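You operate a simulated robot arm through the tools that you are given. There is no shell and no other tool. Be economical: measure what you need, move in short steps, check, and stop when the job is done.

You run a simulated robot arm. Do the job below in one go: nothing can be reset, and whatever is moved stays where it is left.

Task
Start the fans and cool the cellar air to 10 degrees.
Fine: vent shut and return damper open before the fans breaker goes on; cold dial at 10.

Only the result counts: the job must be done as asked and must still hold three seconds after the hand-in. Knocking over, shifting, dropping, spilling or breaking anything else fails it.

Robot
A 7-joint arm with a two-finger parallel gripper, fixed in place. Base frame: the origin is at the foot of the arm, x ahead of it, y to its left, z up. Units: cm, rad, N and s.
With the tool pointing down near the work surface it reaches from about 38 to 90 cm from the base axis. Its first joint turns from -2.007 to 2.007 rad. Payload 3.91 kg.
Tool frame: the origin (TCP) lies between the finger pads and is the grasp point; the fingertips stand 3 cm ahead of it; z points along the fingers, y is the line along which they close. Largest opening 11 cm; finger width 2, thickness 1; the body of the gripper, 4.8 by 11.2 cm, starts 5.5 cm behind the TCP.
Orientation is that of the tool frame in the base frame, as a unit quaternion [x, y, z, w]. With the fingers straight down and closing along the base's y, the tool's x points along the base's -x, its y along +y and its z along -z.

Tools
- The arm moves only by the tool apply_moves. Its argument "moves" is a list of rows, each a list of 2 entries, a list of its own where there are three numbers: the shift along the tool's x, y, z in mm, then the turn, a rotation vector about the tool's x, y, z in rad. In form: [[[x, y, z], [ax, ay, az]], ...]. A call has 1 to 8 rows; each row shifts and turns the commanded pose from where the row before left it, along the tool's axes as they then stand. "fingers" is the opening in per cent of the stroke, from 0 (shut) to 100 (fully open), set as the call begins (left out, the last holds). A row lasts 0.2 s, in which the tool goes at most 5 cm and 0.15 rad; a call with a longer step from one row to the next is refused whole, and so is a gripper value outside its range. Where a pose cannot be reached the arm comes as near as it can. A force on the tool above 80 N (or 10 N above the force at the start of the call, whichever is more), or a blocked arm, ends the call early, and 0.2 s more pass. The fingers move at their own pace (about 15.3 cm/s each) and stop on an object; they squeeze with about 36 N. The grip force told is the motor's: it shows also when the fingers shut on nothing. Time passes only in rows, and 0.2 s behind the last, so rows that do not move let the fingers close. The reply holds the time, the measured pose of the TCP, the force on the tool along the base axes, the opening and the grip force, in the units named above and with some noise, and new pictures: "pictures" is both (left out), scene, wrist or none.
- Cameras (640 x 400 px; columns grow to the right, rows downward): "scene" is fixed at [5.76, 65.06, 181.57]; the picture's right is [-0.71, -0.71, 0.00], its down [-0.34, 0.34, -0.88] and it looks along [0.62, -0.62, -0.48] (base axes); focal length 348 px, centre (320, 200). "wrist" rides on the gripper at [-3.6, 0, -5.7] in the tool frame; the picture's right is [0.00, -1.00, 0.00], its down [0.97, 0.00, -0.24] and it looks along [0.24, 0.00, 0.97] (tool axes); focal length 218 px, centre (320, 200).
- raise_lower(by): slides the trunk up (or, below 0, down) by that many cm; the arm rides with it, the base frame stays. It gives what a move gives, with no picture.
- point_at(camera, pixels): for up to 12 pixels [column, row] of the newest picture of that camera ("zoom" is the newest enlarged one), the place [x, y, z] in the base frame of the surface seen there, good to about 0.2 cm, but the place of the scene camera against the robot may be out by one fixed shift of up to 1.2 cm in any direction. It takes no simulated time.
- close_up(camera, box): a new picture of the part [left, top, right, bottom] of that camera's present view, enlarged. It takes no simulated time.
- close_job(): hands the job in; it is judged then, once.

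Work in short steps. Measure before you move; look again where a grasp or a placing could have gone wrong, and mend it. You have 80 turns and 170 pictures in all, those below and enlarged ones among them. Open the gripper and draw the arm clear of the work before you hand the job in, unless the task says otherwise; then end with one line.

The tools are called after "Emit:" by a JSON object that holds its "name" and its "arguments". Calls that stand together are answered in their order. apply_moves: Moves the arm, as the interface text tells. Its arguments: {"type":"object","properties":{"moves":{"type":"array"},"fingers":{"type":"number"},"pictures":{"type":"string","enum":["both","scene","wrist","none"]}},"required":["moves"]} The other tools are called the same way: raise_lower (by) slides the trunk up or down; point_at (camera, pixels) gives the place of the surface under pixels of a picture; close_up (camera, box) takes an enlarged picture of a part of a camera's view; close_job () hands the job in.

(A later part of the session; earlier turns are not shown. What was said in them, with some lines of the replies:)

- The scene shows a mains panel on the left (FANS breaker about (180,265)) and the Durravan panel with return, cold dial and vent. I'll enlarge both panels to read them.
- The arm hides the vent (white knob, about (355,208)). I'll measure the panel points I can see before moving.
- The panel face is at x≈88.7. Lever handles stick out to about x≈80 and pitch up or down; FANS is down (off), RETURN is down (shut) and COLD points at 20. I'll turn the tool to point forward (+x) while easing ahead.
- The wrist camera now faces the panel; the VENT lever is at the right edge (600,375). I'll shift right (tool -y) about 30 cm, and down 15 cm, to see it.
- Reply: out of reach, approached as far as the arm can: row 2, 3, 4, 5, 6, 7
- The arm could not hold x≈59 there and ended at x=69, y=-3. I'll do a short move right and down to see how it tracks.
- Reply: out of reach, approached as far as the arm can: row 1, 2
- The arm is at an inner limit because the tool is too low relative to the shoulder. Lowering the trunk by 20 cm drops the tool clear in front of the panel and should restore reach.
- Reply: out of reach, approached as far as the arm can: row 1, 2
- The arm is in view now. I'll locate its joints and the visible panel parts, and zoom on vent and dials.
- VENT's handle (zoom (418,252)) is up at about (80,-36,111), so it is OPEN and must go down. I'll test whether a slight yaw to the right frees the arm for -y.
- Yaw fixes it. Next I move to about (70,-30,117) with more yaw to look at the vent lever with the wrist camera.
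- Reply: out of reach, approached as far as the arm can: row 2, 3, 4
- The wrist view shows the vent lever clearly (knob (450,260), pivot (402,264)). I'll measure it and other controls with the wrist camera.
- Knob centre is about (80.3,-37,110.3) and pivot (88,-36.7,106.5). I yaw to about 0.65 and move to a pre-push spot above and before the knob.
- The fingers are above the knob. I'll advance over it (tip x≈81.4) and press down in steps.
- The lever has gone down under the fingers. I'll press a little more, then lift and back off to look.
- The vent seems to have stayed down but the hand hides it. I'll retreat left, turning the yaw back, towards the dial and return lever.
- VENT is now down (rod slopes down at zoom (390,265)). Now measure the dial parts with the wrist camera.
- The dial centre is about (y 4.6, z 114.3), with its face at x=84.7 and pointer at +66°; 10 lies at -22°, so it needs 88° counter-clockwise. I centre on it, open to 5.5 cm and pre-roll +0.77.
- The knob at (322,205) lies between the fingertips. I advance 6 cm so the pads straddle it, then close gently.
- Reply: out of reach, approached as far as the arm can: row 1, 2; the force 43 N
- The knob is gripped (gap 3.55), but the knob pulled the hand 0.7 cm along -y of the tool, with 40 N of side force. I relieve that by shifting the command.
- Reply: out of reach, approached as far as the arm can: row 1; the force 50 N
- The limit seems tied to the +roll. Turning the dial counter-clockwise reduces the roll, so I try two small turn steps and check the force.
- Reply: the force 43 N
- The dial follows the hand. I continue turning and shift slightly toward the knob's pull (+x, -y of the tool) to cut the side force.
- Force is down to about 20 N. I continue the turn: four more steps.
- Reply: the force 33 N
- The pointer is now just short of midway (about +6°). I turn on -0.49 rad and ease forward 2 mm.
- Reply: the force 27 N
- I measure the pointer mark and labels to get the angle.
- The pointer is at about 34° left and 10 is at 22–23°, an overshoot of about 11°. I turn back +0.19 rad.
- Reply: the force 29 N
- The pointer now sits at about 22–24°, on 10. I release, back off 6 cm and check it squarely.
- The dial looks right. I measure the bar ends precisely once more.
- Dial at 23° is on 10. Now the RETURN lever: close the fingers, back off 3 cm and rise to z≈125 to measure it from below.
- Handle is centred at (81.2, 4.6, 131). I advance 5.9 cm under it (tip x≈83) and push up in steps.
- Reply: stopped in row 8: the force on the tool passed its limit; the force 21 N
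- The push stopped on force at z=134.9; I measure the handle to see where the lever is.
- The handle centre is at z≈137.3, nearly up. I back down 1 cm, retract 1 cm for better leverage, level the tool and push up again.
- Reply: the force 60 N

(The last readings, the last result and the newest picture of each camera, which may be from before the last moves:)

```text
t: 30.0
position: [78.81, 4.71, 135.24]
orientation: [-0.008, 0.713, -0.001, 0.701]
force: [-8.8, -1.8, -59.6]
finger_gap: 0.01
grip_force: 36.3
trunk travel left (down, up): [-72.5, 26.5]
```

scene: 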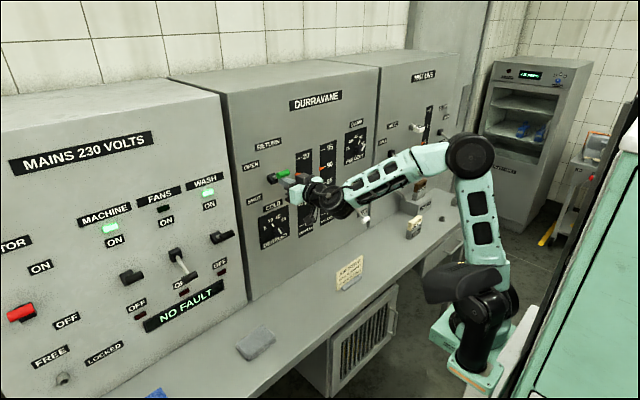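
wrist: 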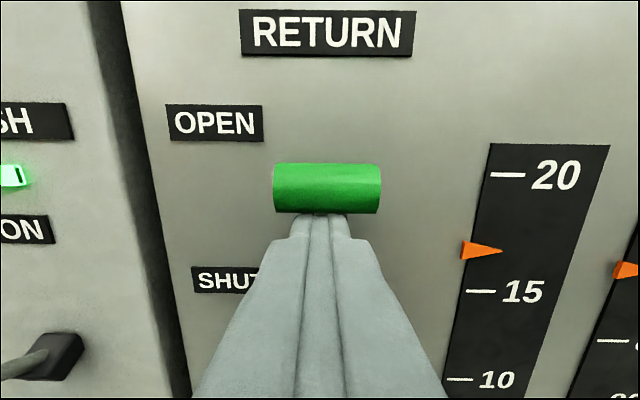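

60 N with no motion means the lever is at its upper stop. I lower and back off, then check that it stays OPEN.

Emit:
{"name": "apply_moves", "arguments": {"moves": [[[20, 0, 0], [0, 0, 0]], [[40, 0, 0], [0, 0, 0]], [[0, 0, -45], [0, 0, 0]], [[0, 0, -20], [0, 0, 0]]]}}

Emit:
{"name": "close_up", "arguments": {"camera": "scene", "box": [230, 110, 430, 260]}}

Emit:
{"name": "point_at", "arguments": {"camera": "wrist", "pixels": [[320, 100]]}}

```text
t: 31.0
position: [72.15, 4.67, 130.49]
orientation: [-0.006, 0.704, -0.001, 0.71]
force: [0.7, -1.0, 0.1]
finger_gap: 0.0
grip_force: 36.1
trunk travel left (down, up): [-72.5, 26.5]
```

scene: 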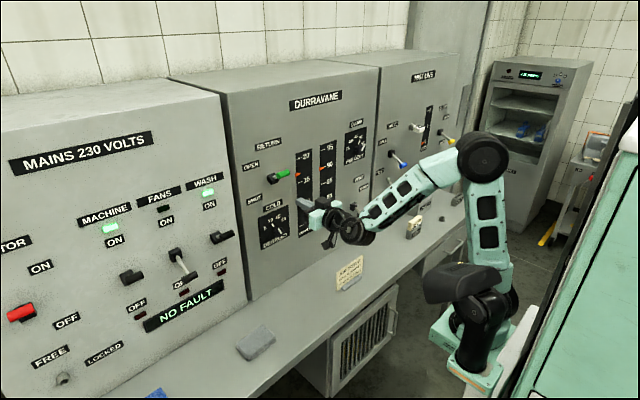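
wrist: 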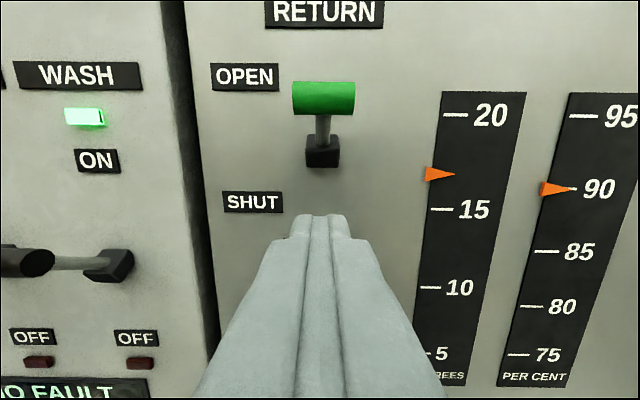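

```text
2.67 times, centred on (330, 185) of scene
```

zoom: 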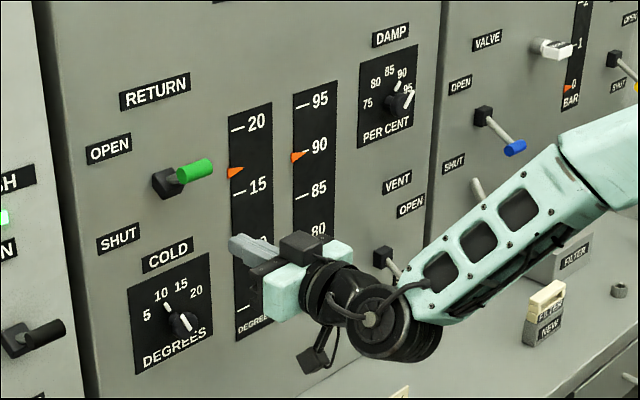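

```text
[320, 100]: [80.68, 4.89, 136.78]
```

RETURN is up (open), VENT is down (shut) and the dial is on 10. Now I go to the FANS breaker: left 33 cm and down to z≈113, keeping x≈71.

Emit:
{"name": "apply_moves", "arguments": {"moves": [[[25, 42, -5], [0, 0, 0]], [[25, 42, -5], [0, 0, 0]], [[25, 42, 0], [0, 0, 0]], [[25, 42, 0], [0, 0, 0]], [[25, 42, 0], [0, 0, 0]], [[25, 42, 0], [0, 0, 0]], [[25, 42, 0], [0, 0, 0]], [[0, 42, 0], [0, 0, 0]]]}}

```text
t: 32.8
position: [71.51, 37.82, 112.55]
orientation: [-0.005, 0.704, -0.001, 0.71]
force: [-0.6, -1.6, 0.4]
finger_gap: 0.0
grip_force: 35.4
trunk travel left (down, up): [-72.5, 26.5]
```

scene: 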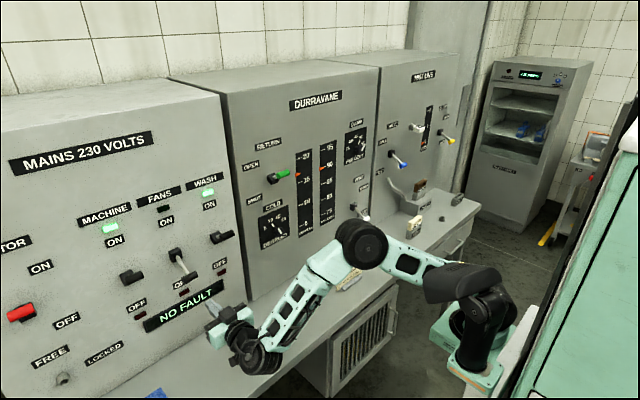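
wrist: 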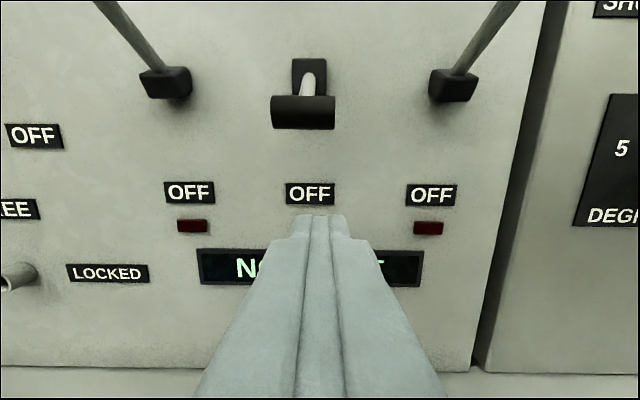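

Everything's visible now. I measure the FANS handle and check the vent and dial from the scene camera before switching it on.

Emit:
{"name": "point_at", "arguments": {"camera": "wrist", "pixels": [[303, 113], [303, 127], [278, 113], [328, 113], [308, 64], [303, 98]]}}

Emit:
{"name": "close_up", "arguments": {"camera": "scene", "box": [230, 110, 430, 260]}}

```text
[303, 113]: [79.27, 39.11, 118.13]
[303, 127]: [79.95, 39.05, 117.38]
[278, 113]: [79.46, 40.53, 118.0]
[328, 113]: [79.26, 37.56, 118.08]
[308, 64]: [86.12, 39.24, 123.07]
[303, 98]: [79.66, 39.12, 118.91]
```

```text
2.67 times, centred on (330, 185) of scene
```

zoom: 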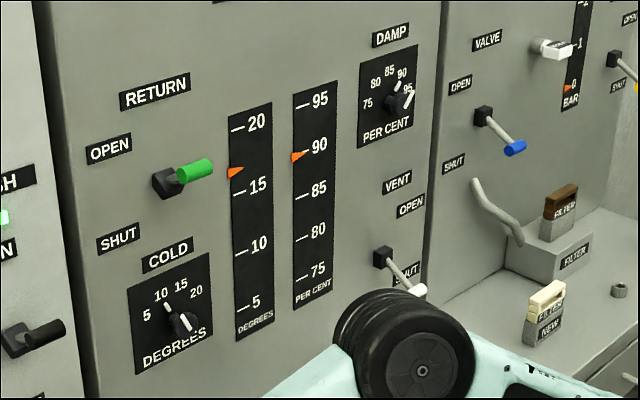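

VENT is shut (knob down at zoom (418,290)). FANS handle is centred at (80,39.1,118.2); I go under it and push up about 10 cm.

Emit:
{"name": "apply_moves", "arguments": {"moves": [[[0, 7, 36], [0, 0, 0]], [[0, 6, 36], [0, 0, 0]], [[-25, 0, 0], [0, 0, 0]], [[-20, 0, 0], [0, 0, 0]], [[-20, 0, 0], [0, 0, 0]], [[-20, 0, 0], [0, 0, 0]], [[-15, 0, 0], [0, 0, 0]]]}}

```text
t: 34.4
position: [78.39, 39.53, 122.74]
orientation: [-0.007, 0.704, 0.0, 0.71]
force: [0.6, 0.2, -0.1]
finger_gap: 0.0
grip_force: 36.5
trunk travel left (down, up): [-72.5, 26.5]
```

scene: 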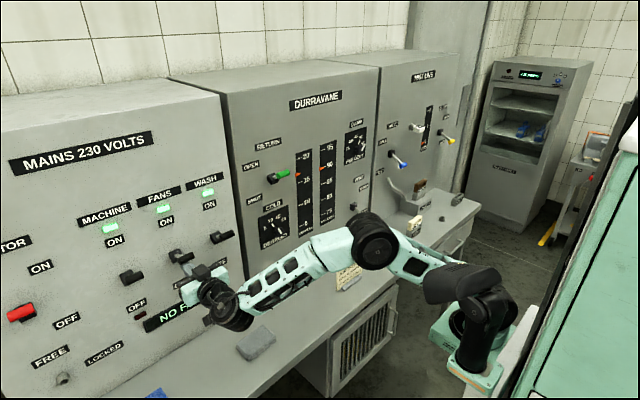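
wrist: 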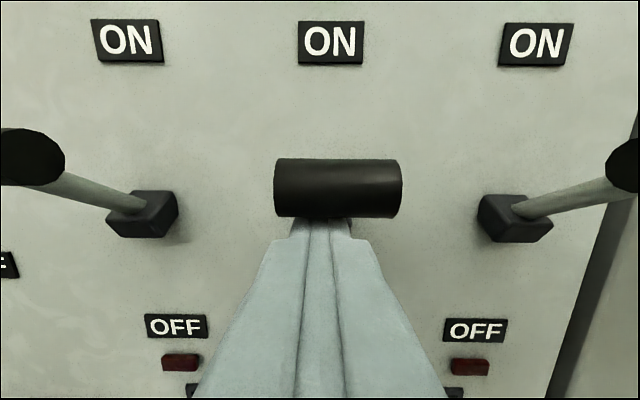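

The FANS lamp is green. I press up a few mm more to seat the lever, then drop away and back off, opening the fingers.

Emit:
{"name": "apply_moves", "arguments": {"moves": [[[-6, 0, 0], [0, 0, 0]], [[25, 0, 0], [0, 0, 0]], [[35, 0, 0], [0, 0, 0]], [[0, 0, -40], [0, 0, 0]], [[0, 0, -40], [0, 0, 0]], [[0, 0, -30], [0, 0, 0]]], "pictures": "none"}}

Emit:
{"name": "apply_moves", "arguments": {"moves": [[[0, 0, 0], [0, 0, 0]], [[0, 0, 0], [0, 0, 0]], [[0, 0, 0], [0, 0, 0]], [[0, 0, 0], [0, 0, 0]], [[0, 0, 0], [0, 0, 0]]], "fingers": 50}}

Emit:
{"name": "close_up", "arguments": {"camera": "scene", "box": [230, 110, 430, 260]}}

Emit:
{"name": "close_up", "arguments": {"camera": "scene", "box": [60, 160, 260, 360]}}

```text
t: 35.8
position: [67.53, 39.14, 116.95]
orientation: [-0.005, 0.704, -0.002, 0.71]
force: [0.1, -0.3, 0.6]
finger_gap: 0.03
grip_force: 36.0
trunk travel left (down, up): [-72.5, 26.5]
```

```text
t: 37.0
position: [67.54, 39.25, 116.87]
orientation: [-0.007, 0.704, -0.001, 0.71]
force: [0.0, 0.3, 0.1]
finger_gap: 5.5
grip_force: 0.1
trunk travel left (down, up): [-72.5, 26.5]
```

scene: 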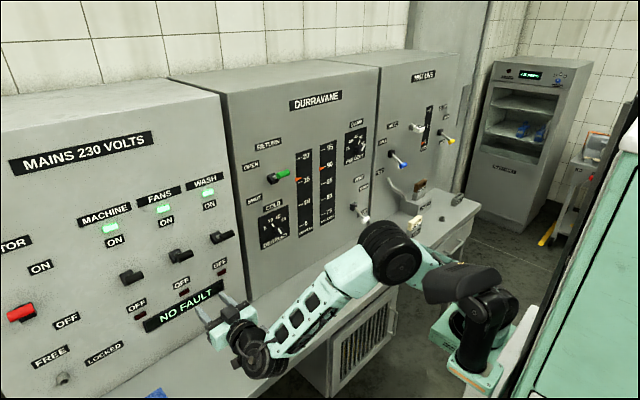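
wrist: 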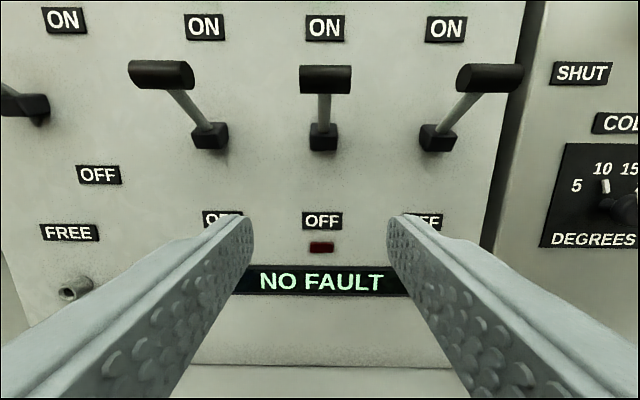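

```text
2.67 times, centred on (330, 185) of scene
```

zoom: 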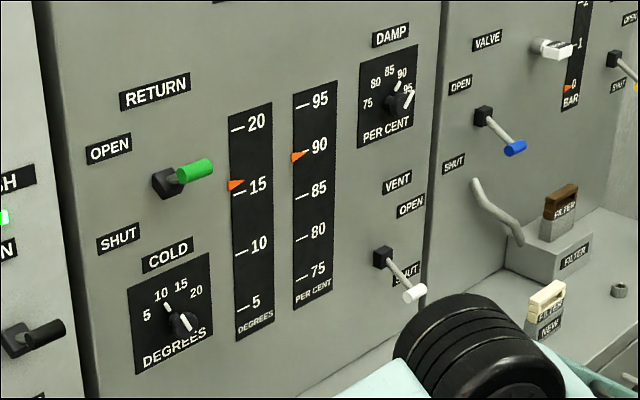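

```text
2.00 times, centred on (160, 260) of scene
```

zoom: 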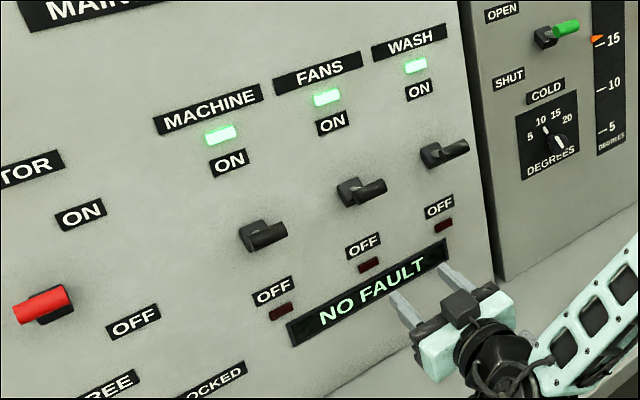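

Fans run, no fault, and the temperature is falling (now about 15.3). I back off further and wait for the air to reach 10.

Emit:
{"name": "apply_moves", "arguments": {"moves": [[[0, 0, -40], [0, 0, 0]], [[0, 0, -40], [0, 0, 0]], [[0, 0, 0], [0, 0, 0]], [[0, 0, 0], [0, 0, 0]], [[0, 0, 0], [0, 0, 0]], [[0, 0, 0], [0, 0, 0]], [[0, 0, 0], [0, 0, 0]], [[0, 0, 0], [0, 0, 0]]], "pictures": "none"}}

Emit:
{"name": "apply_moves", "arguments": {"moves": [[[0, 0, 0], [0, 0, 0]], [[0, 0, 0], [0, 0, 0]], [[0, 0, 0], [0, 0, 0]], [[0, 0, 0], [0, 0, 0]], [[0, 0, 0], [0, 0, 0]], [[0, 0, 0], [0, 0, 0]], [[0, 0, 0], [0, 0, 0]], [[0, 0, 0], [0, 0, 0]]], "pictures": "none"}}

Emit:
{"name": "apply_moves", "arguments": {"moves": [[[0, 0, 0], [0, 0, 0]], [[0, 0, 0], [0, 0, 0]], [[0, 0, 0], [0, 0, 0]], [[0, 0, 0], [0, 0, 0]], [[0, 0, 0], [0, 0, 0]], [[0, 0, 0], [0, 0, 0]], [[0, 0, 0], [0, 0, 0]], [[0, 0, 0], [0, 0, 0]]], "pictures": "none"}}

Emit:
{"name": "apply_moves", "arguments": {"moves": [[[0, 0, 0], [0, 0, 0]], [[0, 0, 0], [0, 0, 0]], [[0, 0, 0], [0, 0, 0]], [[0, 0, 0], [0, 0, 0]], [[0, 0, 0], [0, 0, 0]], [[0, 0, 0], [0, 0, 0]], [[0, 0, 0], [0, 0, 0]], [[0, 0, 0], [0, 0, 0]]], "pictures": "none"}}

Emit:
{"name": "close_up", "arguments": {"camera": "scene", "box": [230, 110, 380, 260]}}

```text
t: 38.8
position: [59.54, 39.21, 116.84]
orientation: [-0.007, 0.704, -0.001, 0.71]
force: [0.1, -0.2, -0.2]
finger_gap: 5.51
grip_force: 0.0
trunk travel left (down, up): [-72.5, 26.5]
```

```text
t: 40.6
position: [59.37, 39.24, 116.77]
orientation: [-0.006, 0.704, -0.002, 0.71]
force: [0.1, -0.1, -0.1]
finger_gap: 5.51
grip_force: 0.1
trunk travel left (down, up): [-72.5, 26.5]
```

```text
t: 42.4
position: [59.41, 39.25, 116.69]
orientation: [-0.005, 0.704, -0.002, 0.71]
force: [-0.5, -0.2, 0.1]
finger_gap: 5.51
grip_force: 0.0
trunk travel left (down, up): [-72.5, 26.5]
```

```text
t: 44.2
position: [59.47, 39.3, 116.75]
orientation: [-0.007, 0.704, -0.001, 0.71]
force: [-0.4, 0.8, -0.3]
finger_gap: 5.5
grip_force: 0.0
trunk travel left (down, up): [-72.5, 26.5]
```

```text
2.67 times, centred on (305, 185) of scene
```

zoom: 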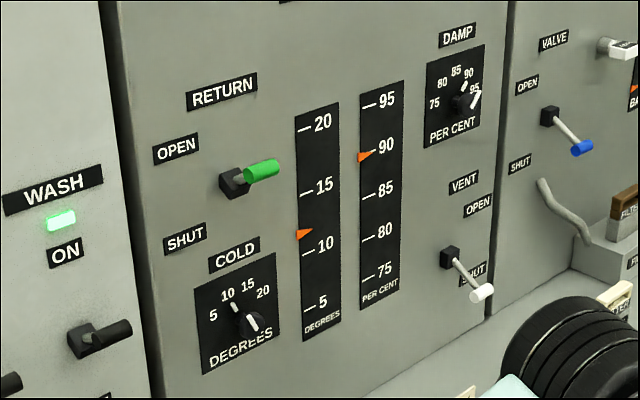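

The gauge is near 11 and falling, so I wait about 7 s more.

Emit:
{"name": "apply_moves", "arguments": {"moves": [[[0, 0, 0], [0, 0, 0]], [[0, 0, 0], [0, 0, 0]], [[0, 0, 0], [0, 0, 0]], [[0, 0, 0], [0, 0, 0]], [[0, 0, 0], [0, 0, 0]], [[0, 0, 0], [0, 0, 0]], [[0, 0, 0], [0, 0, 0]], [[0, 0, 0], [0, 0, 0]]], "pictures": "none"}}

Emit:
{"name": "apply_moves", "arguments": {"moves": [[[0, 0, 0], [0, 0, 0]], [[0, 0, 0], [0, 0, 0]], [[0, 0, 0], [0, 0, 0]], [[0, 0, 0], [0, 0, 0]], [[0, 0, 0], [0, 0, 0]], [[0, 0, 0], [0, 0, 0]], [[0, 0, 0], [0, 0, 0]], [[0, 0, 0], [0, 0, 0]]], "pictures": "none"}}

Emit:
{"name": "apply_moves", "arguments": {"moves": [[[0, 0, 0], [0, 0, 0]], [[0, 0, 0], [0, 0, 0]], [[0, 0, 0], [0, 0, 0]], [[0, 0, 0], [0, 0, 0]], [[0, 0, 0], [0, 0, 0]], [[0, 0, 0], [0, 0, 0]], [[0, 0, 0], [0, 0, 0]], [[0, 0, 0], [0, 0, 0]]], "pictures": "none"}}

Emit:
{"name": "apply_moves", "arguments": {"moves": [[[0, 0, 0], [0, 0, 0]], [[0, 0, 0], [0, 0, 0]], [[0, 0, 0], [0, 0, 0]], [[0, 0, 0], [0, 0, 0]], [[0, 0, 0], [0, 0, 0]], [[0, 0, 0], [0, 0, 0]], [[0, 0, 0], [0, 0, 0]], [[0, 0, 0], [0, 0, 0]]], "pictures": "scene"}}

Emit:
{"name": "close_up", "arguments": {"camera": "scene", "box": [250, 140, 350, 250]}}

```text
t: 46.0
position: [59.49, 39.24, 116.87]
orientation: [-0.007, 0.704, -0.001, 0.71]
force: [0.2, 0.3, -0.1]
finger_gap: 5.52
grip_force: 0.2
trunk travel left (down, up): [-72.5, 26.5]
```

```text
t: 47.8
position: [59.42, 39.23, 116.8]
orientation: [-0.005, 0.704, -0.002, 0.71]
force: [0.2, -0.1, -0.3]
finger_gap: 5.5
grip_force: 0.1
trunk travel left (down, up): [-72.5, 26.5]
```

```text
t: 49.6
position: [59.39, 39.27, 116.78]
orientation: [-0.006, 0.704, -0.002, 0.71]
force: [-0.8, 0.0, -0.6]
finger_gap: 5.5
grip_force: 0.0
trunk travel left (down, up): [-72.5, 26.5]
```

```text
t: 51.4
position: [59.45, 39.21, 116.85]
orientation: [-0.007, 0.704, 0.0, 0.71]
force: [0.1, 1.2, 0.0]
finger_gap: 5.51
grip_force: 0.1
trunk travel left (down, up): [-72.5, 26.5]
```

scene: 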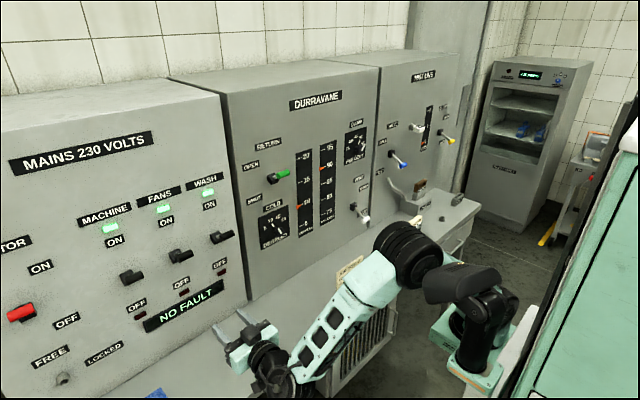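

```text
3.64 times, centred on (300, 195) of scene
```

zoom: 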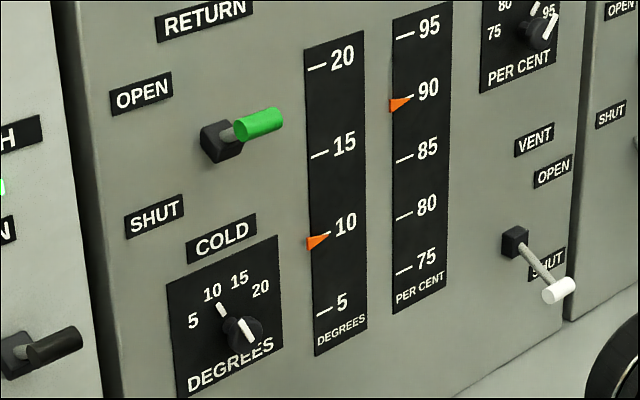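

The gauge marker now sits on 10. I wait a little more to make sure it holds there.

Emit:
{"name": "apply_moves", "arguments": {"moves": [[[0, 0, 0], [0, 0, 0]], [[0, 0, 0], [0, 0, 0]], [[0, 0, 0], [0, 0, 0]], [[0, 0, 0], [0, 0, 0]], [[0, 0, 0], [0, 0, 0]], [[0, 0, 0], [0, 0, 0]], [[0, 0, 0], [0, 0, 0]], [[0, 0, 0], [0, 0, 0]]], "pictures": "none"}}

Emit:
{"name": "apply_moves", "arguments": {"moves": [[[0, 0, 0], [0, 0, 0]], [[0, 0, 0], [0, 0, 0]], [[0, 0, 0], [0, 0, 0]], [[0, 0, 0], [0, 0, 0]], [[0, 0, 0], [0, 0, 0]], [[0, 0, 0], [0, 0, 0]], [[0, 0, 0], [0, 0, 0]], [[0, 0, 0], [0, 0, 0]]], "pictures": "none"}}

Emit:
{"name": "close_up", "arguments": {"camera": "scene", "box": [280, 170, 330, 240]}}

```text
t: 53.2
position: [59.51, 39.23, 116.8]
orientation: [-0.006, 0.704, -0.003, 0.71]
force: [0.0, 0.5, 0.8]
finger_gap: 5.54
grip_force: 0.1
trunk travel left (down, up): [-72.5, 26.5]
```

```text
t: 55.0
position: [59.4, 39.14, 116.87]
orientation: [-0.007, 0.704, -0.002, 0.71]
force: [0.1, -0.2, 0.9]
finger_gap: 5.53
grip_force: 0.0
trunk travel left (down, up): [-72.5, 26.5]
```

```text
5.71 times, centred on (305, 205) of scene
```

zoom: 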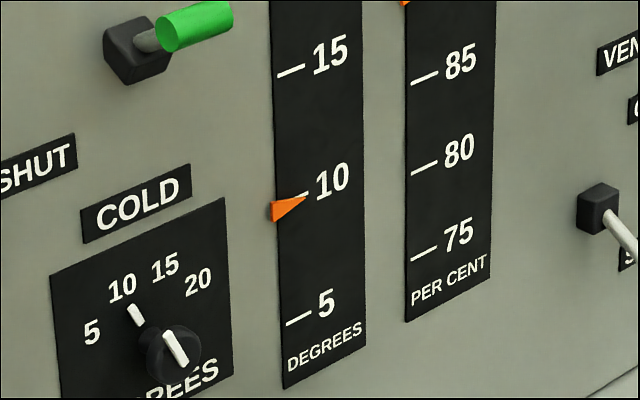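

The marker holds at 10, all settings are correct, and the gripper is open and clear. I hand the job in.

Emit:
{"name": "close_job", "arguments": {}}

```text
The job is handed in.
```

The fans are running and the cellar air is at 10 degrees: I shut the vent and opened the return damper before switching the fans breaker on, and the cold dial is set at 10.
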